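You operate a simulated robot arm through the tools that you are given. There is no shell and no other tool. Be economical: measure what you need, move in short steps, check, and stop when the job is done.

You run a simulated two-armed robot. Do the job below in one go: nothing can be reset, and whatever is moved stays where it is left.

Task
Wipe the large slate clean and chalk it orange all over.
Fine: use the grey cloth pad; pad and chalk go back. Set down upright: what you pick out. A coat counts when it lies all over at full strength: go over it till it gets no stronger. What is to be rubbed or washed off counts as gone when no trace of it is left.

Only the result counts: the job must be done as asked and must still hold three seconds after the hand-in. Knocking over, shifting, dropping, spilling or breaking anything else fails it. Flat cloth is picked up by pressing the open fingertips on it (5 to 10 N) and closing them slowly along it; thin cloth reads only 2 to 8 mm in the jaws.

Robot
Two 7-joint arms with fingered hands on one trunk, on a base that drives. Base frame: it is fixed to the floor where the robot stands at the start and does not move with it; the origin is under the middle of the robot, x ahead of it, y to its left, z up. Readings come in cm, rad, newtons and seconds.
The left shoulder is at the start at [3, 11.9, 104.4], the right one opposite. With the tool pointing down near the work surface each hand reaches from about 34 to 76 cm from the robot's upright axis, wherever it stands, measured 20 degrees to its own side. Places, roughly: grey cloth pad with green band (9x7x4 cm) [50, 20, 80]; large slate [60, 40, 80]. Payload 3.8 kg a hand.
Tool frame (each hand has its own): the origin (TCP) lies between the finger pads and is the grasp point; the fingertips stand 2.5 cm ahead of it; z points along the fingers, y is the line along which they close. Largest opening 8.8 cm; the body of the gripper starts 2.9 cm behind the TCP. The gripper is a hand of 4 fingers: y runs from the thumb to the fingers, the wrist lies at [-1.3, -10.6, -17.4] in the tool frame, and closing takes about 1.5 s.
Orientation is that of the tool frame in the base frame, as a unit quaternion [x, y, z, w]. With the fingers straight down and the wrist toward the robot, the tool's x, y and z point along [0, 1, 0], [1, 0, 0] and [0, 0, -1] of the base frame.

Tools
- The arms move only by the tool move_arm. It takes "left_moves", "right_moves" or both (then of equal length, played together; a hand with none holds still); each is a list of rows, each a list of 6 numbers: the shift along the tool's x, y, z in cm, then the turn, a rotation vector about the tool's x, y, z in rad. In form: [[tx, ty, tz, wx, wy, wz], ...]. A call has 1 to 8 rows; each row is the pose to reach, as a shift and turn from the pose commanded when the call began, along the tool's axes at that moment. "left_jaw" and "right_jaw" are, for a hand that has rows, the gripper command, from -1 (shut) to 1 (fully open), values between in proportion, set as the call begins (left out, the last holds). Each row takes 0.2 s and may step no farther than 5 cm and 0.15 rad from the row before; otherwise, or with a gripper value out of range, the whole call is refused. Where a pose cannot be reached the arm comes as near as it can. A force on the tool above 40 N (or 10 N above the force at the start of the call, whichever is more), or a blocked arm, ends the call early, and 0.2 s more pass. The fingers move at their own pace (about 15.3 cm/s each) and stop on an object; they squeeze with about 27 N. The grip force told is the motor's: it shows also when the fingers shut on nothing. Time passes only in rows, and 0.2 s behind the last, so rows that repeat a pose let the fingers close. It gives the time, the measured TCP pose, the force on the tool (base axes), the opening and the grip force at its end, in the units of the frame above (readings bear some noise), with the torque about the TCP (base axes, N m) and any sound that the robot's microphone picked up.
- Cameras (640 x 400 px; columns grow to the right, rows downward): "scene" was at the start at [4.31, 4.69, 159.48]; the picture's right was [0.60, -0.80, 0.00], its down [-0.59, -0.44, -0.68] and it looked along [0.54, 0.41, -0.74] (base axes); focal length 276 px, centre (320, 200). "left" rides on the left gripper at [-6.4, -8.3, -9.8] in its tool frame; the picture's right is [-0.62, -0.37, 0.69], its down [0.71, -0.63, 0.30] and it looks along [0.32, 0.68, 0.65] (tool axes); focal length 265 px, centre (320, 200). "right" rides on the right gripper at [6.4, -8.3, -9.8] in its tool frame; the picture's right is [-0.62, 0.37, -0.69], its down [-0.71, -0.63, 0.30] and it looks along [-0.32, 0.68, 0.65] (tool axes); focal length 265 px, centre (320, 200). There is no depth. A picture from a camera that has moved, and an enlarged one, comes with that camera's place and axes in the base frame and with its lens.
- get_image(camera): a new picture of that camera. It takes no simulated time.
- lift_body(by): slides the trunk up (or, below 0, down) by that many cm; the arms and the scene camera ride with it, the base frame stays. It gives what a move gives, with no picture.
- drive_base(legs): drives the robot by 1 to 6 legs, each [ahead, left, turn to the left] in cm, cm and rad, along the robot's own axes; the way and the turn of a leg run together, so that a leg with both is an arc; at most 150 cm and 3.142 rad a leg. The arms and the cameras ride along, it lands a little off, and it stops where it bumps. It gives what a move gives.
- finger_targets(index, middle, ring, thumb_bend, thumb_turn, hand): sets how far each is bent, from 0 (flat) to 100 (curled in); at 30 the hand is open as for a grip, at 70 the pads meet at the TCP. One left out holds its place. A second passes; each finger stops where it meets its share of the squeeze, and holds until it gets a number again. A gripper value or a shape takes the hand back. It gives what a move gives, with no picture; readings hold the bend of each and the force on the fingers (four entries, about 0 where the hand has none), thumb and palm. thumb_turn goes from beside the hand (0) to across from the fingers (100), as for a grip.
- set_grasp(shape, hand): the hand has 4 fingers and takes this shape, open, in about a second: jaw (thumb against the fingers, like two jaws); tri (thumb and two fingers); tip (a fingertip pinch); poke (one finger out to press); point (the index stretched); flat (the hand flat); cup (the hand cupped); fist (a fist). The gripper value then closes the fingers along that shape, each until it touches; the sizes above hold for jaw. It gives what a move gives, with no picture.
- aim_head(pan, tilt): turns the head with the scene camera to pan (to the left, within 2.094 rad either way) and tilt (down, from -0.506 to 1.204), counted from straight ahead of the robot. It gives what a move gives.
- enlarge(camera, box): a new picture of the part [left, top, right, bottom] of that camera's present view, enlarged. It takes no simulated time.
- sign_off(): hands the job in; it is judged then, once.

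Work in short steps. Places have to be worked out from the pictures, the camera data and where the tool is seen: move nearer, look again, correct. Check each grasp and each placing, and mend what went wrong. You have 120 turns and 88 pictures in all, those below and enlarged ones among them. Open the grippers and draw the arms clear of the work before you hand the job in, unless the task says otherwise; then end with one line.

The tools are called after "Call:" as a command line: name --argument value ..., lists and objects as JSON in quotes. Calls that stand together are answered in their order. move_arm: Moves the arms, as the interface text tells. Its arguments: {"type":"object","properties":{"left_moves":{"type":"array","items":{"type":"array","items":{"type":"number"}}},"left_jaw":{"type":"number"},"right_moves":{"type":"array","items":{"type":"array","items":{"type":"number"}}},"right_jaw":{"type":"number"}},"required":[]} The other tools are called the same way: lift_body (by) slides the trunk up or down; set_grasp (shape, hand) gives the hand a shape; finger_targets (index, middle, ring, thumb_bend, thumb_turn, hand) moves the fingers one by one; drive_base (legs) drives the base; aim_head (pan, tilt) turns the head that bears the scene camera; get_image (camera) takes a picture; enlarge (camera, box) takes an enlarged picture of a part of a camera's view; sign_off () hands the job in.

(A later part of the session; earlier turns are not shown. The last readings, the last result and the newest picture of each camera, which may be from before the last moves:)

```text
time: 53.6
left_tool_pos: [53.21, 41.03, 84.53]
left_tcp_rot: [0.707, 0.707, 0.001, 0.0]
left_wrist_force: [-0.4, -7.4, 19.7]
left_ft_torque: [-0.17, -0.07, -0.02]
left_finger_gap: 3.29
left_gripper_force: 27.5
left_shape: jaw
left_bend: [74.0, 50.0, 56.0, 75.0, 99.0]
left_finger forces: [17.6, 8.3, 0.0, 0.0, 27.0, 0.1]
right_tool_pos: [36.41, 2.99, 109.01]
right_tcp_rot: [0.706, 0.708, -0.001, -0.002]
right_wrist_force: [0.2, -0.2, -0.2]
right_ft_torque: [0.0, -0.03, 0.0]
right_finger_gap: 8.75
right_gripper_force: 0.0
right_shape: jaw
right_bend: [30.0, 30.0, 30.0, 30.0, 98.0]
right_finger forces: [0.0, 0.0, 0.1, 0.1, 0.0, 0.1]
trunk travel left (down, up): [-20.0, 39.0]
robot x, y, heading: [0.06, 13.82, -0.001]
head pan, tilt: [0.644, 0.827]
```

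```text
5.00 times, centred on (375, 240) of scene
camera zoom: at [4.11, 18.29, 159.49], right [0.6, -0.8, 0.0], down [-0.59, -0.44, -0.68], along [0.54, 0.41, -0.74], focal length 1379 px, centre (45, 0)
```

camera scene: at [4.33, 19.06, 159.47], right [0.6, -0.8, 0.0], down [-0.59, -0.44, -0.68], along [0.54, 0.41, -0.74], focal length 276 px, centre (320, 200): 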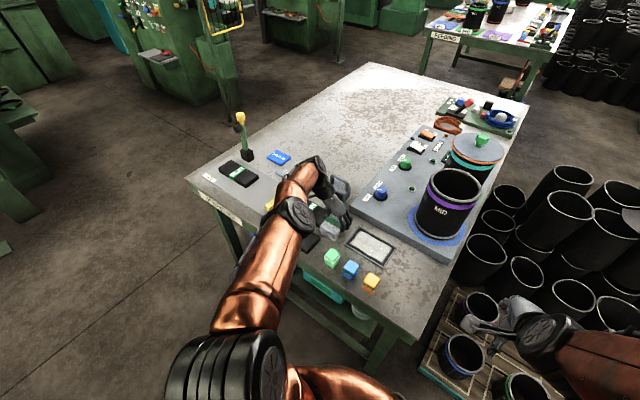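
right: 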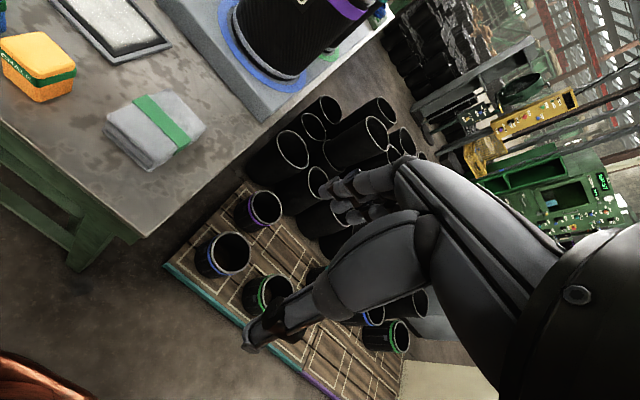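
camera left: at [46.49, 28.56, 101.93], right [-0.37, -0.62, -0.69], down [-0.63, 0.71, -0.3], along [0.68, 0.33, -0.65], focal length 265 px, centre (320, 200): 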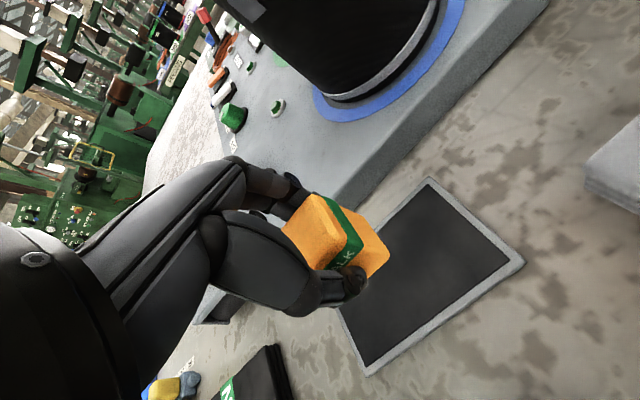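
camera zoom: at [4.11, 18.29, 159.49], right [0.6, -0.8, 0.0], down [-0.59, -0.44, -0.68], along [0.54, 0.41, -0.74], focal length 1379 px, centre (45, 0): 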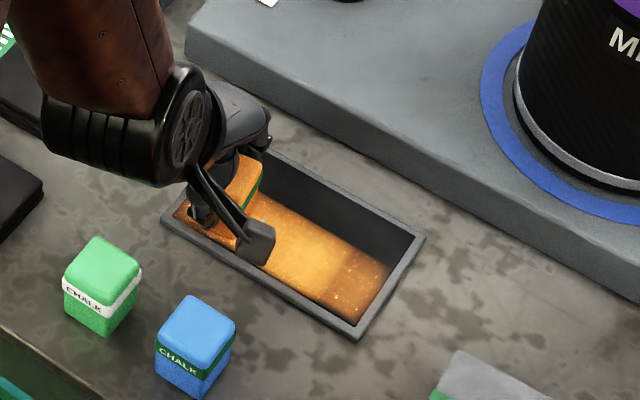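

The stripe takes well; the near edge is still dark. I stroke back 0.6 cm nearer.

Call:
move_arm --left_moves '[[0.3, -0.6, -0.05, 0, 0, 0], [-1.3, -0.6, -0.05, 0, 0, 0], [-2.9, -0.6, -0.05, 0, 0, 0], [-4.5, -0.6, -0.05, 0, 0, 0], [-6.1, -0.6, -0.05, 0, 0, 0], [-7.7, -0.6, -0.05, 0, 0, 0], [-9.3, -0.6, -0.05, 0, 0, 0], [-10.2, -0.6, -0.05, 0, 0, 0]]'

Call:
move_arm --left_moves '[[0, 2.2, 0, 0, 0, 0], [1.6, 2.2, 0, 0, 0, 0], [3.2, 2.2, 0, 0, 0, 0], [4.8, 2.2, 0, 0, 0, 0], [6.4, 2.2, 0, 0, 0, 0], [8, 2.2, 0, 0, 0, 0], [9.6, 2.2, 0, 0, 0, 0], [10.2, 2.2, 0, 0, 0, 0]]'

Call:
move_arm --left_moves '[[0, 2.2, 0, 0, 0, 0], [-1.6, 2.2, 0, 0, 0, 0], [-3.2, 2.2, 0, 0, 0, 0], [-4.8, 2.2, 0, 0, 0, 0], [-6.4, 2.2, 0, 0, 0, 0], [-8, 2.2, 0, 0, 0, 0], [-9.6, 2.2, 0, 0, 0, 0], [-10.2, 2.2, 0, 0, 0, 0]]'

Call:
enlarge --camera "scene" --box '[320, 200, 430, 280]'

```text
time: 55.4
left_tool_pos: [52.55, 30.93, 84.47]
left_tcp_rot: [0.706, 0.708, 0.0, 0.0]
left_wrist_force: [-0.2, 4.2, 14.4]
left_ft_torque: [0.12, -0.16, 0.07]
left_finger_gap: 3.26
left_gripper_force: 27.2
left_shape: jaw
left_bend: [74.0, 49.0, 58.0, 76.0, 100.0]
left_finger forces: [17.0, 10.9, 0.7, 0.0, 27.6, 0.1]
right_tool_pos: [36.51, 3.2, 109.21]
right_tcp_rot: [0.706, 0.708, -0.001, -0.001]
right_wrist_force: [0.5, 0.0, -0.2]
right_ft_torque: [0.02, -0.02, -0.01]
right_finger_gap: 8.77
right_gripper_force: 0.0
right_shape: jaw
right_bend: [30.0, 30.0, 30.0, 30.0, 98.0]
right_finger forces: [0.1, 0.1, 0.1, 0.1, 0.0, 0.0]
trunk travel left (down, up): [-20.0, 39.0]
robot x, y, heading: [0.01, 13.82, 0.005]
head pan, tilt: [0.644, 0.827]
```

```text
time: 57.2
left_tool_pos: [54.66, 41.1, 84.47]
left_tcp_rot: [0.706, 0.708, 0.0, 0.0]
left_wrist_force: [-1.7, -4.6, 12.5]
left_ft_torque: [-0.11, 0.0, -0.03]
left_finger_gap: 3.26
left_gripper_force: 26.7
left_shape: jaw
left_bend: [74.0, 50.0, 58.0, 75.0, 100.0]
left_finger forces: [16.3, 8.4, 0.1, 0.0, 26.1, 0.1]
right_tool_pos: [36.42, 2.96, 109.13]
right_tcp_rot: [0.707, 0.708, -0.001, -0.001]
right_wrist_force: [0.0, 0.2, -0.3]
right_ft_torque: [-0.07, 0.01, 0.0]
right_finger_gap: 8.75
right_gripper_force: 0.1
right_shape: jaw
right_bend: [30.0, 30.0, 30.0, 30.0, 98.0]
right_finger forces: [0.0, 0.0, 0.0, 0.0, 0.1, 0.0]
trunk travel left (down, up): [-20.0, 39.0]
robot x, y, heading: [-0.12, 14.27, -0.003]
head pan, tilt: [0.644, 0.827]
```

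```text
time: 59.0
left_tool_pos: [56.88, 31.04, 84.5]
left_tcp_rot: [0.706, 0.708, 0.001, 0.0]
left_wrist_force: [-0.2, 4.5, 11.3]
left_ft_torque: [0.08, -0.09, 0.03]
left_finger_gap: 3.21
left_gripper_force: 27.1
left_shape: jaw
left_bend: [74.0, 50.0, 58.0, 75.0, 100.0]
left_finger forces: [16.3, 10.2, 0.3, 0.1, 26.3, 0.0]
right_tool_pos: [36.53, 3.13, 109.17]
right_tcp_rot: [0.707, 0.707, 0.0, 0.0]
right_wrist_force: [0.0, -0.1, 0.6]
right_ft_torque: [0.02, 0.01, 0.05]
right_finger_gap: 8.76
right_gripper_force: 0.1
right_shape: jaw
right_bend: [30.0, 30.0, 30.0, 30.0, 98.0]
right_finger forces: [0.0, 0.0, 0.0, 0.0, 0.0, 0.1]
trunk travel left (down, up): [-20.0, 39.0]
robot x, y, heading: [0.06, 13.9, -0.001]
head pan, tilt: [0.644, 0.827]
```

```text
5.00 times, centred on (375, 240) of scene
camera zoom: at [4.19, 18.56, 159.48], right [0.6, -0.8, 0.0], down [-0.59, -0.44, -0.68], along [0.54, 0.41, -0.74], focal length 1379 px, centre (45, 0)
```

zoom: 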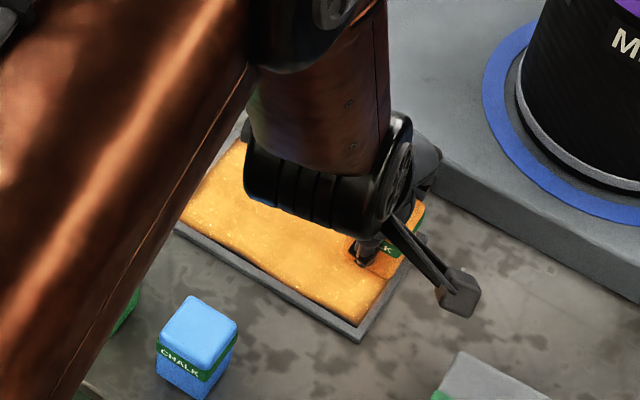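

Coat covers nearly all. I make a second full set of strokes, reaching the far edge too.

Call:
move_arm --left_moves '[[0, 0.4, 0, 0, 0, 0], [1.6, 0.4, 0, 0, 0, 0], [3.2, 0.4, 0, 0, 0, 0], [4.8, 0.4, 0, 0, 0, 0], [6.4, 0.4, 0, 0, 0, 0], [8, 0.4, 0, 0, 0, 0], [9.6, 0.4, 0, 0, 0, 0], [10.4, 0.4, 0, 0, 0, 0]]'

Call:
move_arm --left_moves '[[0, -2.3, 0, 0, 0, 0], [-1.6, -2.3, 0, 0, 0, 0], [-3.2, -2.3, 0, 0, 0, 0], [-4.8, -2.3, 0, 0, 0, 0], [-6.4, -2.3, 0, 0, 0, 0], [-8, -2.3, 0, 0, 0, 0], [-9.6, -2.3, 0, 0, 0, 0], [-10.6, -2.3, 0, 0, 0, 0]]'

Call:
move_arm --left_moves '[[0, -2.3, 0, 0, 0, 0], [1.6, -2.3, 0, 0, 0, 0], [3.2, -2.3, 0, 0, 0, 0], [4.8, -2.3, 0, 0, 0, 0], [6.4, -2.3, 0, 0, 0, 0], [8, -2.3, 0, 0, 0, 0], [9.6, -2.3, 0, 0, 0, 0], [10.6, -2.3, 0, 0, 0, 0]]'

Call:
move_arm --left_moves '[[0, 1.6, 0, 0, 0, 0], [0, 3.2, 0, 0, 0, 0], [0, 4.6, 0, 0, 0, 0], [-1.5, 4.6, 0, 0, 0, 0], [-1.5, 2.3, 0, 0, 0, 0], [-1.5, 0, 0, 0, 0, 0], [-1.5, 0, -3, 0, 0, 0], [-1.5, 0, -7, 0, 0, 0]]'

Call:
enlarge --camera "scene" --box '[320, 200, 430, 280]'

Call:
get_image --camera "left"

```text
time: 60.8
left_tool_pos: [57.41, 41.34, 84.54]
left_tcp_rot: [0.707, 0.707, 0.001, 0.0]
left_wrist_force: [0.3, -5.2, 14.2]
left_ft_torque: [-0.08, -0.05, -0.03]
left_finger_gap: 3.26
left_gripper_force: 27.1
left_shape: jaw
left_bend: [74.0, 50.0, 58.0, 75.0, 100.0]
left_finger forces: [16.8, 8.1, 0.1, 0.1, 25.9, 0.0]
right_tool_pos: [36.53, 3.04, 109.09]
right_tcp_rot: [0.707, 0.708, 0.0, -0.001]
right_wrist_force: [0.1, 0.9, 0.4]
right_ft_torque: [-0.01, 0.02, 0.02]
right_finger_gap: 8.78
right_gripper_force: 0.0
right_shape: jaw
right_bend: [30.0, 30.0, 30.0, 30.0, 98.0]
right_finger forces: [0.0, 0.0, 0.0, 0.1, 0.0, 0.1]
trunk travel left (down, up): [-20.0, 39.0]
robot x, y, heading: [0.12, 13.87, 0.002]
head pan, tilt: [0.644, 0.827]
```

```text
time: 62.6
left_tool_pos: [54.96, 30.82, 84.53]
left_tcp_rot: [0.706, 0.708, 0.0, 0.0]
left_wrist_force: [-0.1, 3.9, 11.6]
left_ft_torque: [0.08, -0.12, 0.05]
left_finger_gap: 3.25
left_gripper_force: 26.6
left_shape: jaw
left_bend: [74.0, 49.0, 58.0, 75.0, 100.0]
left_finger forces: [16.3, 10.7, 0.3, 0.1, 27.0, 0.0]
right_tool_pos: [36.49, 3.11, 109.13]
right_tcp_rot: [0.706, 0.708, 0.0, -0.001]
right_wrist_force: [-0.3, 0.6, -0.8]
right_ft_torque: [0.03, -0.01, -0.03]
right_finger_gap: 8.77
right_gripper_force: 0.2
right_shape: jaw
right_bend: [30.0, 30.0, 30.0, 30.0, 98.0]
right_finger forces: [0.1, 0.0, 0.0, 0.0, 0.0, 0.0]
trunk travel left (down, up): [-20.0, 39.0]
robot x, y, heading: [0.04, 13.79, 0.008]
head pan, tilt: [0.644, 0.827]
```

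```text
time: 64.4
left_tool_pos: [52.63, 41.3, 84.55]
left_tcp_rot: [0.706, 0.708, 0.001, 0.0]
left_wrist_force: [-1.2, -2.5, 7.2]
left_ft_torque: [-0.08, -0.07, 0.02]
left_finger_gap: 3.26
left_gripper_force: 27.0
left_shape: jaw
left_bend: [74.0, 49.0, 58.0, 75.0, 100.0]
left_finger forces: [16.4, 8.9, 0.0, 0.0, 26.1, 0.0]
right_tool_pos: [36.52, 3.17, 109.1]
right_tcp_rot: [0.707, 0.708, -0.001, 0.0]
right_wrist_force: [0.1, 0.7, -0.4]
right_ft_torque: [0.01, 0.0, 0.02]
right_finger_gap: 8.76
right_gripper_force: 0.0
right_shape: jaw
right_bend: [30.0, 30.0, 30.0, 30.0, 98.0]
right_finger forces: [0.0, 0.0, 0.0, 0.1, 0.0, 0.0]
trunk travel left (down, up): [-20.0, 39.0]
robot x, y, heading: [-0.1, 14.24, 0.005]
head pan, tilt: [0.644, 0.827]
```

```text
time: 66.2
left_tool_pos: [52.71, 40.01, 91.42]
left_tcp_rot: [0.707, 0.707, -0.001, -0.001]
left_wrist_force: [0.9, -0.6, -2.0]
left_ft_torque: [0.0, -0.02, 0.01]
left_finger_gap: 3.23
left_gripper_force: 27.1
left_shape: jaw
left_bend: [74.0, 50.0, 58.0, 75.0, 100.0]
left_finger forces: [15.9, 9.2, 0.0, 0.0, 24.9, 0.0]
right_tool_pos: [36.53, 3.15, 109.12]
right_tcp_rot: [0.707, 0.708, 0.0, -0.001]
right_wrist_force: [1.5, 0.1, 0.2]
right_ft_torque: [0.03, 0.0, -0.04]
right_finger_gap: 8.75
right_gripper_force: 0.0
right_shape: jaw
right_bend: [30.0, 30.0, 30.0, 30.0, 98.0]
right_finger forces: [0.0, 0.1, 0.1, 0.0, 0.1, 0.0]
trunk travel left (down, up): [-20.0, 39.0]
robot x, y, heading: [-0.12, 13.63, 0.001]
head pan, tilt: [0.644, 0.827]
```

```text
5.00 times, centred on (375, 240) of scene
camera zoom: at [4.21, 18.52, 159.48], right [0.6, -0.8, 0.0], down [-0.59, -0.44, -0.68], along [0.54, 0.41, -0.74], focal length 1379 px, centre (45, 0)
```

zoom: 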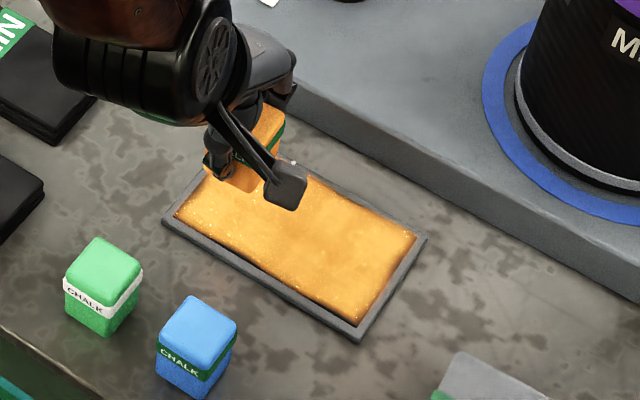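

```text
35 pictures are left
camera left: at [44.39, 33.51, 101.29], right [-0.37, -0.62, -0.69], down [-0.63, 0.71, -0.3], along [0.68, 0.33, -0.66], focal length 265 px, centre (320, 200)
```

left: 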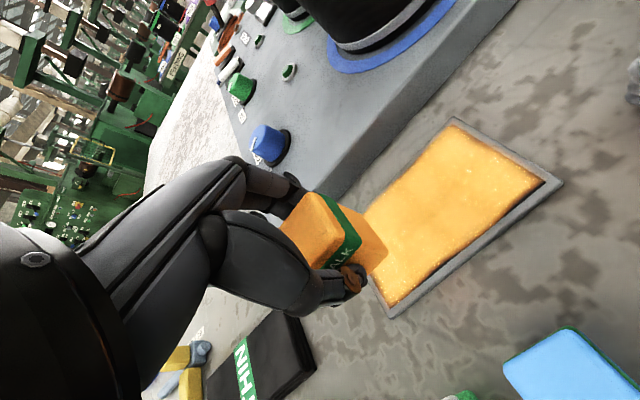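

Nearly full; I zoom on the edges.

Call:
enlarge --camera "left" --box '[350, 100, 570, 330]'

```text
1.74 times, centred on (460, 215) of left
camera zoom: at [44.39, 33.51, 101.29], right [-0.37, -0.62, -0.69], down [-0.63, 0.71, -0.3], along [0.68, 0.33, -0.66], focal length 462 px, centre (76, 174)
```

zoom: 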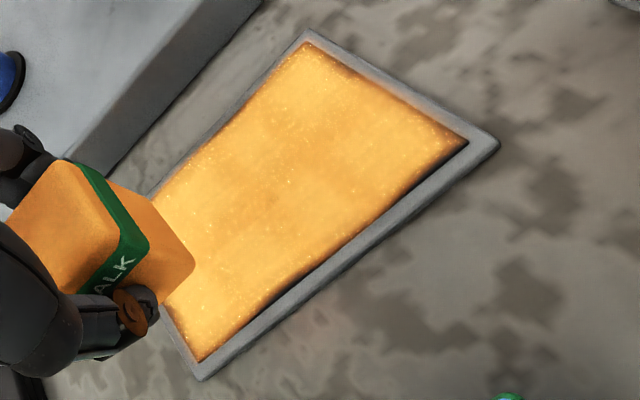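

Edges at the near side and right end are a bit weak. I go round the perimeter, about 0.5 cm further outward.

Call:
move_arm --left_moves '[[1.7, -0.5, 3.5, 0, 0, 0], [1.7, -0.5, 7, 0, 0, 0], [0, -0.5, 7.05, 0, 0, 0], [-2, -0.5, 7.05, 0, 0, 0], [-4, -0.5, 7.05, 0, 0, 0], [-6, -0.5, 7.05, 0, 0, 0], [-8, -0.5, 7.05, 0, 0, 0], [-9.7, -0.5, 7.05, 0, 0, 0]]'

Call:
move_arm --left_moves '[[0, 1.8, 0, 0, 0, 0], [0, 3.6, 0, 0, 0, 0], [0, 5.4, 0, 0, 0, 0], [0, 3.6, 0, 0, 0, 0], [0, 1.8, 0, 0, 0, 0], [0, 0, 0, 0, 0, 0], [1.6, 0, 0, 0, 0, 0], [3.2, 0, 0, 0, 0, 0]]'

Call:
move_arm --left_moves '[[1.6, 0, 0, 0, 0, 0], [3.2, 0, 0, 0, 0, 0], [4.8, 0, 0, 0, 0, 0], [6.4, 0, 0, 0, 0, 0], [8.2, 0, 0, 0, 0, 0], [8.2, 1.8, 0, 0, 0, 0], [8.2, 3.6, 0, 0, 0, 0], [8.2, 5.4, 0, 0, 0, 0]]'

Call:
move_arm --left_moves '[[-2, 0, 0, 0, 0, 0], [-4, 0, 0, 0, 0, 0], [-6, 0, 0, 0, 0, 0], [-8, 0, 0, 0, 0, 0], [-10, 0, 0, 0, 0, 0], [-11.4, 0, 0, 0, 0, 0], [-11.4, -1.5, 0, 0, 0, 0], [-11.4, -3.5, 0, 0, 0, 0]]'

Call:
move_arm --left_moves '[[0, -1.9, 0, 0, 0, 0], [1.6, -1.9, 0, 0, 0, 0], [3.2, -1.9, 0, 0, 0, 0], [3.2, -1.9, -3, 0, 0, 0], [6, -1.9, -6, 0, 0, 0], [10, -1.9, -8, 0, 0, 0], [12, -1.9, -9, 0, 0, 0]]'

Call:
get_image --camera "left"

Call:
enlarge --camera "scene" --box '[320, 200, 430, 280]'

```text
time: 68.0
left_tool_pos: [52.39, 30.21, 84.49]
left_tcp_rot: [0.707, 0.708, 0.0, 0.0]
left_wrist_force: [0.5, 5.0, 12.5]
left_ft_torque: [0.08, -0.1, 0.03]
left_finger_gap: 3.19
left_gripper_force: 28.0
left_shape: jaw
left_bend: [74.0, 49.0, 58.0, 75.0, 100.0]
left_finger forces: [15.9, 10.7, 0.3, 0.0, 27.0, 0.1]
right_tool_pos: [36.45, 3.21, 109.14]
right_tcp_rot: [0.707, 0.708, -0.001, -0.001]
right_wrist_force: [0.0, -0.6, -0.3]
right_ft_torque: [0.0, 0.01, 0.01]
right_finger_gap: 8.76
right_gripper_force: 0.0
right_shape: jaw
right_bend: [30.0, 30.0, 30.0, 30.0, 98.0]
right_finger forces: [0.0, 0.1, 0.0, 0.0, 0.1, 0.0]
trunk travel left (down, up): [-20.0, 39.0]
robot x, y, heading: [-0.01, 13.57, 0.001]
head pan, tilt: [0.644, 0.827]
```

```text
time: 69.8
left_tool_pos: [52.15, 33.12, 84.46]
left_tcp_rot: [0.707, 0.707, -0.001, 0.001]
left_wrist_force: [-0.6, -4.8, 11.8]
left_ft_torque: [-0.09, -0.08, -0.06]
left_finger_gap: 3.24
left_gripper_force: 26.8
left_shape: jaw
left_bend: [74.0, 50.0, 58.0, 75.0, 100.0]
left_finger forces: [16.4, 8.9, 0.1, 0.0, 25.8, 0.1]
right_tool_pos: [36.49, 3.09, 109.11]
right_tcp_rot: [0.707, 0.707, 0.0, -0.002]
right_wrist_force: [-0.2, -0.7, 0.4]
right_ft_torque: [-0.03, -0.02, 0.03]
right_finger_gap: 8.76
right_gripper_force: 0.1
right_shape: jaw
right_bend: [30.0, 30.0, 30.0, 30.0, 98.0]
right_finger forces: [0.0, 0.0, 0.0, 0.0, 0.0, 0.0]
trunk travel left (down, up): [-20.0, 39.0]
robot x, y, heading: [0.12, 13.72, 0.005]
head pan, tilt: [0.644, 0.827]
```

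```text
time: 71.6
left_tool_pos: [57.64, 41.6, 84.44]
left_tcp_rot: [0.706, 0.708, -0.001, 0.0]
left_wrist_force: [-3.1, 0.3, 6.9]
left_ft_torque: [-0.04, -0.02, 0.01]
left_finger_gap: 3.22
left_gripper_force: 27.2
left_shape: jaw
left_bend: [74.0, 50.0, 58.0, 75.0, 100.0]
left_finger forces: [15.5, 9.1, 0.1, 0.0, 26.7, 0.0]
right_tool_pos: [36.59, 3.03, 109.12]
right_tcp_rot: [0.707, 0.707, -0.001, -0.001]
right_wrist_force: [1.3, -0.9, 0.0]
right_ft_torque: [0.01, 0.01, 0.0]
right_finger_gap: 8.78
right_gripper_force: 0.0
right_shape: jaw
right_bend: [30.0, 30.0, 30.0, 30.0, 98.0]
right_finger forces: [0.0, 0.0, 0.1, 0.0, 0.1, 0.1]
trunk travel left (down, up): [-20.0, 39.0]
robot x, y, heading: [-0.28, 13.9, 0.001]
head pan, tilt: [0.644, 0.827]
```

```text
time: 73.4
left_tool_pos: [54.32, 30.12, 84.49]
left_tcp_rot: [0.706, 0.708, 0.0, 0.0]
left_wrist_force: [2.7, 0.1, 7.3]
left_ft_torque: [0.0, -0.14, -0.02]
left_finger_gap: 3.18
left_gripper_force: 27.1
left_shape: jaw
left_bend: [74.0, 50.0, 58.0, 75.0, 100.0]
left_finger forces: [17.0, 10.5, 0.0, 0.1, 25.0, 0.1]
right_tool_pos: [36.57, 3.09, 109.15]
right_tcp_rot: [0.707, 0.708, -0.001, -0.001]
right_wrist_force: [0.6, 0.1, -0.5]
right_ft_torque: [0.01, -0.01, 0.0]
right_finger_gap: 8.77
right_gripper_force: 0.1
right_shape: jaw
right_bend: [30.0, 30.0, 30.0, 30.0, 98.0]
right_finger forces: [0.0, 0.0, 0.1, 0.1, 0.0, 0.0]
trunk travel left (down, up): [-20.0, 39.0]
robot x, y, heading: [0.08, 14.01, 0.001]
head pan, tilt: [0.644, 0.827]
```

```text
time: 75.0
left_tool_pos: [52.15, 42.21, 93.48]
left_tcp_rot: [0.706, 0.708, 0.0, -0.001]
left_wrist_force: [-0.1, 1.0, -0.8]
left_ft_torque: [0.0, 0.0, 0.0]
left_finger_gap: 3.18
left_gripper_force: 27.1
left_shape: jaw
left_bend: [74.0, 50.0, 58.0, 75.0, 100.0]
left_finger forces: [15.9, 8.9, 0.1, 0.1, 24.8, 0.0]
right_tool_pos: [36.56, 3.01, 109.07]
right_tcp_rot: [0.706, 0.708, -0.001, -0.002]
right_wrist_force: [0.0, 0.6, 0.1]
right_ft_torque: [-0.02, -0.05, 0.01]
right_finger_gap: 8.75
right_gripper_force: 0.1
right_shape: jaw
right_bend: [30.0, 30.0, 30.0, 30.0, 98.0]
right_finger forces: [0.1, 0.0, 0.0, 0.0, 0.1, 0.0]
trunk travel left (down, up): [-20.0, 39.0]
robot x, y, heading: [-0.09, 14.03, 0.008]
head pan, tilt: [0.644, 0.827]
```

```text
33 pictures are left
camera left: at [43.95, 35.77, 103.32], right [-0.37, -0.62, -0.69], down [-0.63, 0.71, -0.3], along [0.68, 0.32, -0.65], focal length 265 px, centre (320, 200)
```

left: 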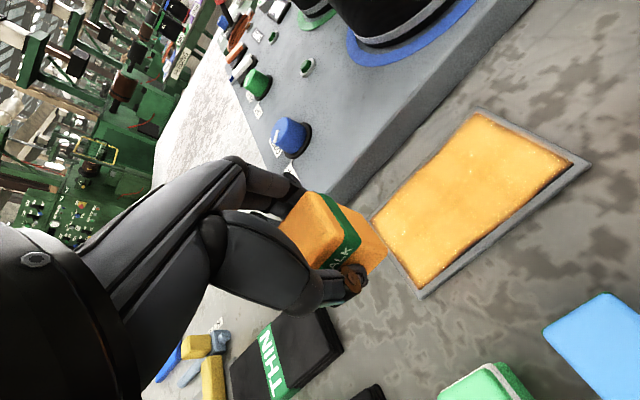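

```text
5.00 times, centred on (375, 240) of scene
camera zoom: at [4.29, 18.55, 159.47], right [0.6, -0.8, 0.0], down [-0.59, -0.44, -0.68], along [0.54, 0.41, -0.74], focal length 1379 px, centre (45, 0)
```

zoom: 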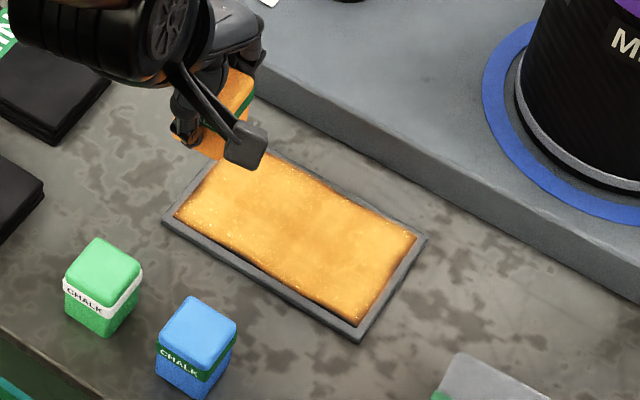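

Call:
enlarge --camera "left" --box '[360, 90, 600, 310]'

Call:
enlarge --camera "scene" --box '[350, 220, 410, 272]'

```text
1.82 times, centred on (480, 200) of left
camera zoom: at [43.95, 35.77, 103.32], right [-0.37, -0.62, -0.69], down [-0.63, 0.71, -0.3], along [0.68, 0.32, -0.65], focal length 483 px, centre (29, 200)
```

zoom: 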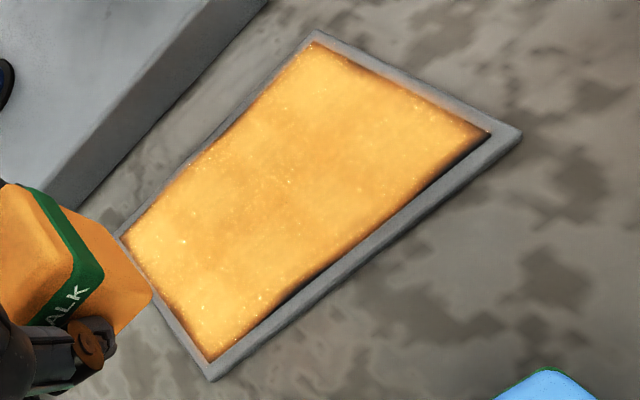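

```text
7.69 times, centred on (380, 246) of scene
camera zoom: at [4.29, 18.55, 159.47], right [0.6, -0.8, 0.0], down [-0.59, -0.44, -0.68], along [0.54, 0.41, -0.74], focal length 2122 px, centre (-142, -154)
```

zoom: 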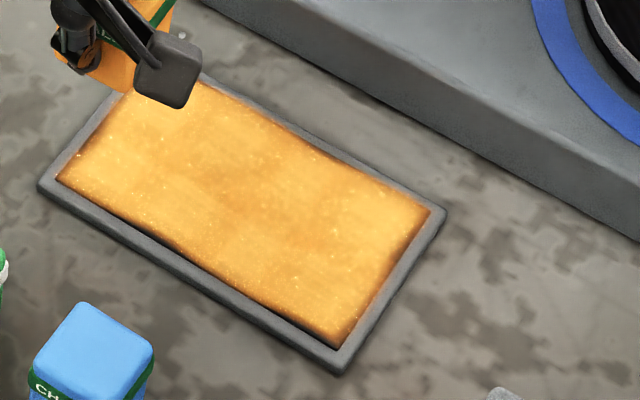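

A thin dark strip remains along the near edge (toward the right) and faint weak rims. I do another near-edge and end pass further out.

Call:
move_arm --left_moves '[[-0.3, -0.6, 4.5, 0, 0, 0], [-0.3, -0.6, 9.05, 0, 0, 0], [-2.3, -0.6, 9.05, 0, 0, 0], [-4.3, -0.6, 9.05, 0, 0, 0], [-6.3, -0.6, 9.05, 0, 0, 0], [-8.3, -0.6, 9.05, 0, 0, 0], [-10.3, -0.6, 9.05, 0, 0, 0], [-12.4, -0.6, 9.05, 0, 0, 0]]'

Call:
move_arm --left_moves '[[2, 0, 0, 0, 0, 0], [4, 0, 0, 0, 0, 0], [6, 0, 0, 0, 0, 0], [8, 0, 0, 0, 0, 0], [6, 0, 0, 0, 0, 0], [4, 0, 0, 0, 0, 0], [2, 0, 0, 0, 0, 0], [0, 0, 0, 0, 0, 0]]'

Call:
move_arm --left_moves '[[0, 2, 0, 0, 0, 0], [0, 4, 0, 0, 0, 0], [0, 6, 0, 0, 0, 0], [0, 4, 0, 0, 0, 0], [0, 2, 0, 0, 0, 0], [0, 0, 0, 0, 0, 0], [0, 0, -4, 0, 0, 0], [4, 0, -7, 0, 0, 0]]'

Call:
move_arm --left_moves '[[4, 0, -1, 0, 0, 0], [8, 0, -2, 0, 0, 0]]'

Call:
enlarge --camera "left" --box '[360, 90, 600, 310]'

Call:
enlarge --camera "scene" --box '[350, 220, 410, 272]'

```text
time: 76.8
left_tool_pos: [51.79, 29.73, 84.28]
left_tcp_rot: [0.706, 0.708, 0.001, 0.001]
left_wrist_force: [1.3, 5.9, 13.8]
left_ft_torque: [0.12, -0.11, 0.03]
left_finger_gap: 3.2
left_gripper_force: 27.2
left_shape: jaw
left_bend: [74.0, 50.0, 58.0, 75.0, 100.0]
left_finger forces: [16.8, 10.7, 0.4, 0.0, 26.9, 0.0]
right_tool_pos: [36.66, 3.03, 109.11]
right_tcp_rot: [0.707, 0.707, -0.001, -0.001]
right_wrist_force: [0.1, -0.7, -0.1]
right_ft_torque: [0.0, 0.02, 0.0]
right_finger_gap: 8.73
right_gripper_force: 0.1
right_shape: jaw
right_bend: [30.0, 30.0, 30.0, 30.0, 98.0]
right_finger forces: [0.0, 0.1, 0.0, 0.1, 0.0, 0.0]
trunk travel left (down, up): [-20.0, 39.0]
robot x, y, heading: [0.17, 13.61, 0.006]
head pan, tilt: [0.644, 0.827]
```

```text
time: 78.6
left_tool_pos: [51.74, 29.64, 84.43]
left_tcp_rot: [0.707, 0.708, -0.001, 0.0]
left_wrist_force: [-0.4, 1.6, 4.1]
left_ft_torque: [0.05, -0.03, 0.04]
left_finger_gap: 3.19
left_gripper_force: 26.9
left_shape: jaw
left_bend: [74.0, 50.0, 58.0, 75.0, 100.0]
left_finger forces: [16.3, 9.4, 0.0, 0.1, 26.6, 0.0]
right_tool_pos: [36.62, 3.05, 109.04]
right_tcp_rot: [0.707, 0.708, 0.0, -0.001]
right_wrist_force: [-0.2, -0.8, 0.0]
right_ft_torque: [-0.02, 0.01, 0.01]
right_finger_gap: 8.77
right_gripper_force: 0.0
right_shape: jaw
right_bend: [30.0, 30.0, 30.0, 30.0, 98.0]
right_finger forces: [0.0, 0.0, 0.0, 0.1, 0.0, 0.0]
trunk travel left (down, up): [-20.0, 39.0]
robot x, y, heading: [0.31, 13.87, 0.001]
head pan, tilt: [0.644, 0.827]
```

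```text
time: 80.4
left_tool_pos: [51.56, 34.17, 91.51]
left_tcp_rot: [0.706, 0.708, -0.001, 0.0]
left_wrist_force: [-0.4, 1.7, -0.1]
left_ft_torque: [0.0, 0.01, 0.01]
left_finger_gap: 3.21
left_gripper_force: 26.9
left_shape: jaw
left_bend: [74.0, 50.0, 58.0, 75.0, 100.0]
left_finger forces: [15.9, 9.0, 0.0, 0.0, 24.8, 0.0]
right_tool_pos: [36.49, 3.36, 109.15]
right_tcp_rot: [0.706, 0.708, -0.001, 0.0]
right_wrist_force: [0.0, -0.4, 0.0]
right_ft_torque: [0.01, -0.01, 0.01]
right_finger_gap: 8.77
right_gripper_force: 0.0
right_shape: jaw
right_bend: [30.0, 30.0, 30.0, 30.0, 98.0]
right_finger forces: [0.1, 0.0, 0.0, 0.1, 0.0, 0.0]
trunk travel left (down, up): [-20.0, 39.0]
robot x, y, heading: [-0.19, 14.01, -0.003]
head pan, tilt: [0.644, 0.827]
```

```text
time: 81.0
left_tool_pos: [51.68, 42.03, 93.17]
left_tcp_rot: [0.707, 0.707, -0.001, -0.001]
left_wrist_force: [0.1, -0.4, -1.0]
left_ft_torque: [0.04, 0.01, -0.01]
left_finger_gap: 3.16
left_gripper_force: 27.1
left_shape: jaw
left_bend: [74.0, 50.0, 58.0, 75.0, 100.0]
left_finger forces: [15.9, 8.9, 0.0, 0.0, 24.6, 0.0]
right_tool_pos: [36.54, 3.18, 108.91]
right_tcp_rot: [0.707, 0.708, -0.001, -0.001]
right_wrist_force: [-0.2, -0.2, 1.3]
right_ft_torque: [0.02, -0.02, -0.02]
right_finger_gap: 8.76
right_gripper_force: 0.2
right_shape: jaw
right_bend: [30.0, 30.0, 30.0, 30.0, 98.0]
right_finger forces: [0.0, 0.0, 0.0, 0.0, 0.1, 0.0]
trunk travel left (down, up): [-20.0, 39.0]
robot x, y, heading: [0.07, 13.6, 0.003]
head pan, tilt: [0.644, 0.827]
```

```text
1.82 times, centred on (480, 200) of left
camera zoom: at [43.49, 35.62, 103.09], right [-0.37, -0.62, -0.69], down [-0.63, 0.71, -0.3], along [0.68, 0.32, -0.66], focal length 483 px, centre (29, 200)
```

zoom: 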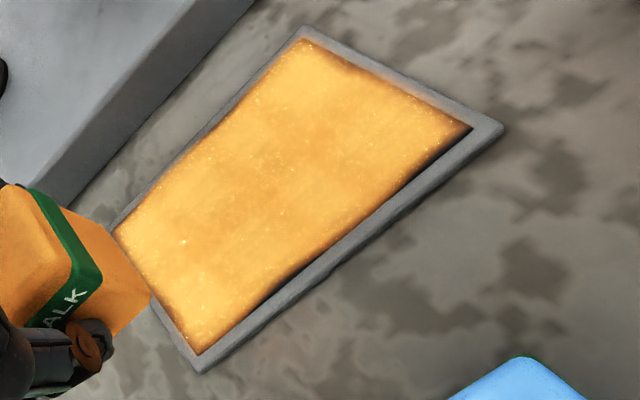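

```text
7.69 times, centred on (380, 246) of scene
camera zoom: at [4.3, 18.6, 159.47], right [0.6, -0.8, 0.0], down [-0.59, -0.44, -0.68], along [0.54, 0.41, -0.74], focal length 2122 px, centre (-142, -154)
```

zoom: 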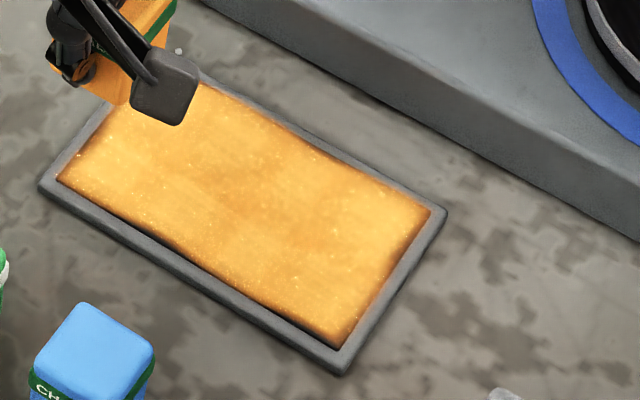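

The rim looks unchanged, so it is just the coat's ragged edge. To be sure of full strength I make one more full raster and compare.

Call:
move_arm --left_moves '[[-0.4, 1.1, 4.4, 0, 0, 0], [-0.4, 1.1, 8.8, 0, 0, 0], [-2.3, 1.1, 8.8, 0, 0, 0], [-4.3, 1.1, 8.8, 0, 0, 0], [-6.3, 1.1, 8.8, 0, 0, 0], [-8.3, 1.1, 8.8, 0, 0, 0], [-10.3, 1.1, 8.8, 0, 0, 0], [-12, 1.1, 8.8, 0, 0, 0]]'

Call:
move_arm --left_moves '[[0, 1.5, 0, 0, 0, 0], [2, 1.5, 0, 0, 0, 0], [4, 1.5, 0, 0, 0, 0], [6, 1.5, 0, 0, 0, 0], [8, 1.5, 0, 0, 0, 0], [10, 1.5, 0, 0, 0, 0], [11.5, 1.5, 0, 0, 0, 0], [11.5, 3, 0, 0, 0, 0]]'

Call:
move_arm --left_moves '[[-2, 0, 0, 0, 0, 0], [-4, 0, 0, 0, 0, 0], [-6, 0, 0, 0, 0, 0], [-8, 0, 0, 0, 0, 0], [-10, 0, 0, 0, 0, 0], [-11.6, 0, 0, 0, 0, 0], [-11.6, 1.5, 0, 0, 0, 0], [-9.6, 1.5, 0, 0, 0, 0]]'

Call:
move_arm --left_moves '[[2, 0, 0, 0, 0, 0], [4, 0, 0, 0, 0, 0], [6, 0, 0, 0, 0, 0], [8, 0, 0, 0, 0, 0], [9.7, 0, 0, 0, 0, 0], [9.7, -2, 0, 0, 0, 0], [9.7, -4.5, 0, 0, 0, 0], [9.7, -4.5, -4.5, 0, 0, 0]]'

Call:
move_arm --left_moves '[[0, -1, -4.5, 0, 0, 0]]'

Call:
enlarge --camera "left" --box '[360, 90, 600, 310]'

Call:
enlarge --camera "scene" --box '[350, 220, 410, 272]'

```text
time: 82.8
left_tool_pos: [52.97, 29.63, 84.6]
left_tcp_rot: [0.707, 0.707, 0.0, 0.0]
left_wrist_force: [-0.1, -0.9, -0.4]
left_ft_torque: [-0.01, 0.01, -0.02]
left_finger_gap: 3.18
left_gripper_force: 27.2
left_shape: jaw
left_bend: [74.0, 50.0, 58.0, 75.0, 100.0]
left_finger forces: [15.7, 8.8, 0.0, 0.0, 24.4, 0.0]
right_tool_pos: [36.6, 3.03, 109.22]
right_tcp_rot: [0.707, 0.708, -0.001, -0.001]
right_wrist_force: [-0.5, 0.2, 0.3]
right_ft_torque: [-0.01, -0.01, -0.01]
right_finger_gap: 8.75
right_gripper_force: 0.1
right_shape: jaw
right_bend: [30.0, 30.0, 30.0, 30.0, 98.0]
right_finger forces: [0.0, 0.1, 0.0, 0.0, 0.0, 0.0]
trunk travel left (down, up): [-20.0, 39.0]
robot x, y, heading: [0.09, 13.89, 0.003]
head pan, tilt: [0.644, 0.827]
```

```text
time: 84.6
left_tool_pos: [55.79, 41.29, 84.55]
left_tcp_rot: [0.707, 0.708, -0.001, 0.0]
left_wrist_force: [0.3, 0.0, -1.1]
left_ft_torque: [0.0, 0.01, -0.02]
left_finger_gap: 3.2
left_gripper_force: 26.8
left_shape: jaw
left_bend: [74.0, 50.0, 58.0, 75.0, 100.0]
left_finger forces: [15.6, 8.6, 0.0, 0.1, 24.3, 0.0]
right_tool_pos: [36.59, 3.1, 109.07]
right_tcp_rot: [0.707, 0.707, -0.001, -0.002]
right_wrist_force: [0.6, -0.1, -1.1]
right_ft_torque: [0.01, -0.02, -0.02]
right_finger_gap: 8.75
right_gripper_force: 0.0
right_shape: jaw
right_bend: [30.0, 30.0, 30.0, 30.0, 98.0]
right_finger forces: [0.0, 0.0, 0.0, 0.0, 0.0, 0.1]
trunk travel left (down, up): [-20.0, 39.0]
robot x, y, heading: [-0.27, 14.0, 0.003]
head pan, tilt: [0.644, 0.827]
```

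```text
time: 86.4
left_tool_pos: [57.43, 31.82, 84.67]
left_tcp_rot: [0.707, 0.708, -0.001, 0.001]
left_wrist_force: [-0.8, -0.1, -0.6]
left_ft_torque: [0.03, 0.0, 0.01]
left_finger_gap: 3.19
left_gripper_force: 26.8
left_shape: jaw
left_bend: [74.0, 50.0, 58.0, 75.0, 100.0]
left_finger forces: [15.5, 8.8, 0.0, 0.1, 24.2, 0.0]
right_tool_pos: [36.53, 3.19, 109.13]
right_tcp_rot: [0.707, 0.707, -0.001, -0.001]
right_wrist_force: [-0.2, 0.3, -0.8]
right_ft_torque: [0.02, -0.02, 0.0]
right_finger_gap: 8.75
right_gripper_force: 0.0
right_shape: jaw
right_bend: [30.0, 30.0, 30.0, 30.0, 98.0]
right_finger forces: [0.0, 0.1, 0.1, 0.1, 0.1, 0.0]
trunk travel left (down, up): [-20.0, 39.0]
robot x, y, heading: [0.02, 13.64, 0.003]
head pan, tilt: [0.644, 0.827]
```

```text
time: 88.2
left_tool_pos: [52.8, 41.14, 89.24]
left_tcp_rot: [0.707, 0.707, 0.0, 0.0]
left_wrist_force: [-1.0, 0.3, -0.6]
left_ft_torque: [0.03, 0.0, -0.01]
left_finger_gap: 3.17
left_gripper_force: 26.7
left_shape: jaw
left_bend: [74.0, 50.0, 58.0, 75.0, 100.0]
left_finger forces: [15.4, 8.6, 0.0, 0.1, 24.1, 0.1]
right_tool_pos: [36.42, 2.95, 109.08]
right_tcp_rot: [0.707, 0.708, 0.0, -0.002]
right_wrist_force: [-0.2, 0.6, 0.5]
right_ft_torque: [0.03, 0.0, 0.04]
right_finger_gap: 8.76
right_gripper_force: 0.0
right_shape: jaw
right_bend: [30.0, 30.0, 30.0, 30.0, 98.0]
right_finger forces: [0.0, 0.0, 0.0, 0.0, 0.0, 0.0]
trunk travel left (down, up): [-20.0, 39.0]
robot x, y, heading: [0.17, 13.61, 0.0]
head pan, tilt: [0.644, 0.827]
```

```text
time: 88.6
left_tool_pos: [51.78, 41.24, 93.7]
left_tcp_rot: [0.706, 0.708, 0.0, 0.0]
left_wrist_force: [-0.4, -0.1, -0.4]
left_ft_torque: [0.01, -0.01, 0.01]
left_finger_gap: 3.19
left_gripper_force: 27.3
left_shape: jaw
left_bend: [74.0, 50.0, 58.0, 75.0, 100.0]
left_finger forces: [15.3, 8.7, 0.0, 0.1, 23.9, 0.1]
right_tool_pos: [36.49, 2.86, 109.09]
right_tcp_rot: [0.707, 0.707, -0.001, 0.0]
right_wrist_force: [0.5, 1.3, 0.1]
right_ft_torque: [0.03, 0.01, -0.02]
right_finger_gap: 8.77
right_gripper_force: 0.0
right_shape: jaw
right_bend: [30.0, 30.0, 30.0, 30.0, 98.0]
right_finger forces: [0.1, 0.0, 0.0, 0.1, 0.0, 0.1]
trunk travel left (down, up): [-20.0, 39.0]
robot x, y, heading: [0.06, 13.93, -0.001]
head pan, tilt: [0.644, 0.827]
```

```text
1.82 times, centred on (480, 200) of left
camera zoom: at [43.48, 34.7, 103.57], right [-0.37, -0.62, -0.69], down [-0.63, 0.71, -0.3], along [0.68, 0.33, -0.65], focal length 483 px, centre (29, 200)
```

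zoom: 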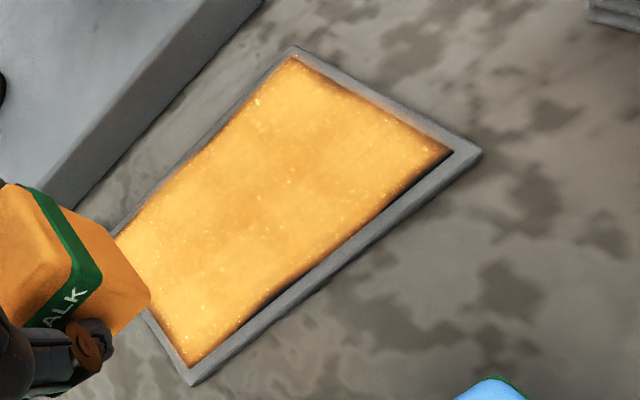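

```text
7.69 times, centred on (380, 246) of scene
camera zoom: at [4.07, 18.43, 159.49], right [0.6, -0.8, 0.0], down [-0.59, -0.44, -0.68], along [0.54, 0.41, -0.74], focal length 2122 px, centre (-142, -154)
```

zoom: 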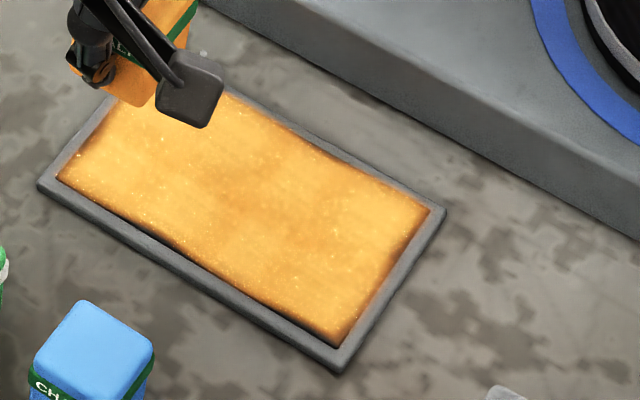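

That raster had no contact (force ≈0). I repeat it 0.3 cm lower, starting with the near edge.

Call:
move_arm --left_moves '[[0.5, 0.4, 4.6, 0, 0, 0], [0.5, 0.4, 9.4, 0, 0, 0], [-1.5, 0.4, 9.4, 0, 0, 0], [-3.5, 0.4, 9.4, 0, 0, 0], [-5.5, 0.4, 9.4, 0, 0, 0], [-7.5, 0.4, 9.4, 0, 0, 0], [-9.5, 0.4, 9.4, 0, 0, 0], [-11.2, 0.4, 9.4, 0, 0, 0]]'

Call:
move_arm --left_moves '[[0, 2, 0, 0, 0, 0], [2, 2, 0, 0, 0, 0], [4, 2, 0, 0, 0, 0], [6, 2, 0, 0, 0, 0], [8, 2, 0, 0, 0, 0], [10, 2, 0, 0, 0, 0], [11.5, 2, 0, 0, 0, 0], [11.5, 3.6, 0, 0, 0, 0]]'

Call:
move_arm --left_moves '[[-2, 0, 0, 0, 0, 0], [-4, 0, 0, 0, 0, 0], [-6, 0, 0, 0, 0, 0], [-8, 0, 0, 0, 0, 0], [-10, 0, 0, 0, 0, 0], [-11.6, 0, 0, 0, 0, 0], [-11.6, 1.7, 0, 0, 0, 0], [-9.6, 1.7, 0, 0, 0, 0]]'

Call:
move_arm --left_moves '[[2, 0, 0, 0, 0, 0], [4, 0, 0, 0, 0, 0], [6, 0, 0, 0, 0, 0], [8, 0, 0, 0, 0, 0], [9.7, 0, 0, 0, 0, 0], [9.7, -2, 0, 0, 0, 0], [9.7, -4.5, 0, 0, 0, 0], [9.7, -4.5, -4.5, 0, 0, 0]]'

Call:
move_arm --left_moves '[[0, -1, -4.5, 0, 0, 0]]'

Call:
enlarge --camera "left" --box '[360, 90, 600, 310]'

Call:
enlarge --camera "scene" --box '[350, 220, 410, 272]'

```text
time: 90.4
left_tool_pos: [52.19, 30.11, 84.24]
left_tcp_rot: [0.707, 0.708, 0.001, 0.001]
left_wrist_force: [-0.6, 7.7, 20.2]
left_ft_torque: [0.18, -0.14, 0.05]
left_finger_gap: 3.2
left_gripper_force: 27.2
left_shape: jaw
left_bend: [74.0, 49.0, 58.0, 75.0, 100.0]
left_finger forces: [15.6, 10.9, 1.1, 0.0, 28.0, 0.0]
right_tool_pos: [36.32, 3.2, 109.11]
right_tcp_rot: [0.706, 0.708, 0.0, -0.001]
right_wrist_force: [0.0, 0.2, 0.2]
right_ft_torque: [-0.01, 0.01, -0.01]
right_finger_gap: 8.76
right_gripper_force: 0.0
right_shape: jaw
right_bend: [30.0, 30.0, 30.0, 30.0, 98.0]
right_finger forces: [0.0, 0.0, 0.0, 0.0, 0.1, 0.1]
trunk travel left (down, up): [-20.0, 39.0]
robot x, y, heading: [-0.18, 13.82, 0.002]
head pan, tilt: [0.644, 0.827]
```

```text
time: 92.2
left_tool_pos: [55.61, 41.89, 84.2]
left_tcp_rot: [0.706, 0.708, 0.0, -0.001]
left_wrist_force: [-3.9, 1.9, 14.4]
left_ft_torque: [0.02, 0.1, 0.0]
left_finger_gap: 3.2
left_gripper_force: 26.9
left_shape: jaw
left_bend: [74.0, 51.0, 58.0, 75.0, 100.0]
left_finger forces: [15.9, 9.0, 0.0, 0.0, 28.9, 0.1]
right_tool_pos: [36.44, 3.16, 109.14]
right_tcp_rot: [0.706, 0.708, 0.0, -0.001]
right_wrist_force: [0.4, -0.4, -0.4]
right_ft_torque: [0.0, -0.03, -0.02]
right_finger_gap: 8.77
right_gripper_force: 0.1
right_shape: jaw
right_bend: [30.0, 30.0, 30.0, 30.0, 98.0]
right_finger forces: [0.0, 0.0, 0.1, 0.1, 0.0, 0.1]
trunk travel left (down, up): [-20.0, 39.0]
robot x, y, heading: [-0.22, 14.18, 0.004]
head pan, tilt: [0.644, 0.827]
```

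```text
time: 94.0
left_tool_pos: [57.62, 31.87, 84.25]
left_tcp_rot: [0.707, 0.707, -0.001, 0.001]
left_wrist_force: [0.8, -3.5, 9.1]
left_ft_torque: [-0.08, -0.07, -0.04]
left_finger_gap: 3.25
left_gripper_force: 27.1
left_shape: jaw
left_bend: [74.0, 50.0, 58.0, 75.0, 100.0]
left_finger forces: [17.1, 9.1, 0.0, 0.1, 25.0, 0.0]
right_tool_pos: [36.47, 3.03, 109.13]
right_tcp_rot: [0.708, 0.706, 0.0, -0.001]
right_wrist_force: [-0.3, 0.1, 0.8]
right_ft_torque: [-0.03, -0.01, 0.03]
right_finger_gap: 8.77
right_gripper_force: 0.2
right_shape: jaw
right_bend: [30.0, 30.0, 30.0, 30.0, 98.0]
right_finger forces: [0.0, 0.0, 0.0, 0.0, 0.0, 0.0]
trunk travel left (down, up): [-20.0, 39.0]
robot x, y, heading: [0.09, 14.42, 0.002]
head pan, tilt: [0.644, 0.827]
```

```text
time: 95.8
left_tool_pos: [52.71, 42.03, 88.53]
left_tcp_rot: [0.706, 0.708, -0.002, -0.001]
left_wrist_force: [0.1, -0.7, -0.6]
left_ft_torque: [-0.01, 0.03, 0.01]
left_finger_gap: 3.18
left_gripper_force: 26.8
left_shape: jaw
left_bend: [74.0, 49.0, 58.0, 75.0, 100.0]
left_finger forces: [15.8, 8.9, 0.1, 0.0, 24.8, 0.0]
right_tool_pos: [36.6, 3.01, 109.15]
right_tcp_rot: [0.706, 0.708, -0.001, -0.001]
right_wrist_force: [-0.6, 1.1, -0.2]
right_ft_torque: [0.01, 0.02, -0.02]
right_finger_gap: 8.78
right_gripper_force: 0.1
right_shape: jaw
right_bend: [30.0, 30.0, 30.0, 30.0, 98.0]
right_finger forces: [0.1, 0.0, 0.0, 0.0, 0.0, 0.1]
trunk travel left (down, up): [-20.0, 39.0]
robot x, y, heading: [0.08, 13.85, 0.006]
head pan, tilt: [0.644, 0.827]
```

```text
time: 96.2
left_tool_pos: [51.68, 41.92, 93.14]
left_tcp_rot: [0.706, 0.708, -0.001, -0.001]
left_wrist_force: [-0.2, 0.2, -0.6]
left_ft_torque: [-0.02, -0.01, 0.0]
left_finger_gap: 3.17
left_gripper_force: 26.4
left_shape: jaw
left_bend: [74.0, 49.0, 58.0, 75.0, 100.0]
left_finger forces: [15.8, 8.8, 0.0, 0.0, 24.7, 0.0]
right_tool_pos: [36.46, 3.09, 109.02]
right_tcp_rot: [0.707, 0.707, -0.001, -0.001]
right_wrist_force: [0.2, 1.1, -0.5]
right_ft_torque: [0.02, -0.02, 0.0]
right_finger_gap: 8.76
right_gripper_force: 0.1
right_shape: jaw
right_bend: [30.0, 30.0, 30.0, 30.0, 98.0]
right_finger forces: [0.1, 0.1, 0.0, 0.1, 0.1, 0.0]
trunk travel left (down, up): [-20.0, 39.0]
robot x, y, heading: [-0.29, 13.77, 0.004]
head pan, tilt: [0.644, 0.827]
```

```text
1.82 times, centred on (480, 200) of left
camera zoom: at [43.51, 35.41, 102.97], right [-0.37, -0.62, -0.69], down [-0.63, 0.71, -0.3], along [0.68, 0.33, -0.65], focal length 483 px, centre (29, 200)
```

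zoom: 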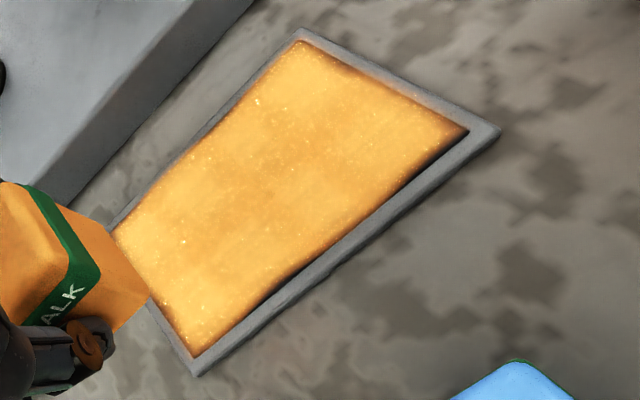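

```text
7.69 times, centred on (380, 246) of scene
camera zoom: at [4.08, 18.44, 159.49], right [0.6, -0.8, 0.0], down [-0.59, -0.44, -0.68], along [0.54, 0.41, -0.74], focal length 2122 px, centre (-142, -154)
```

zoom: 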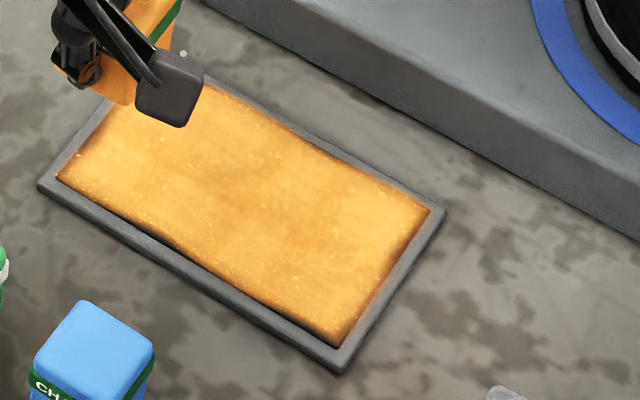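

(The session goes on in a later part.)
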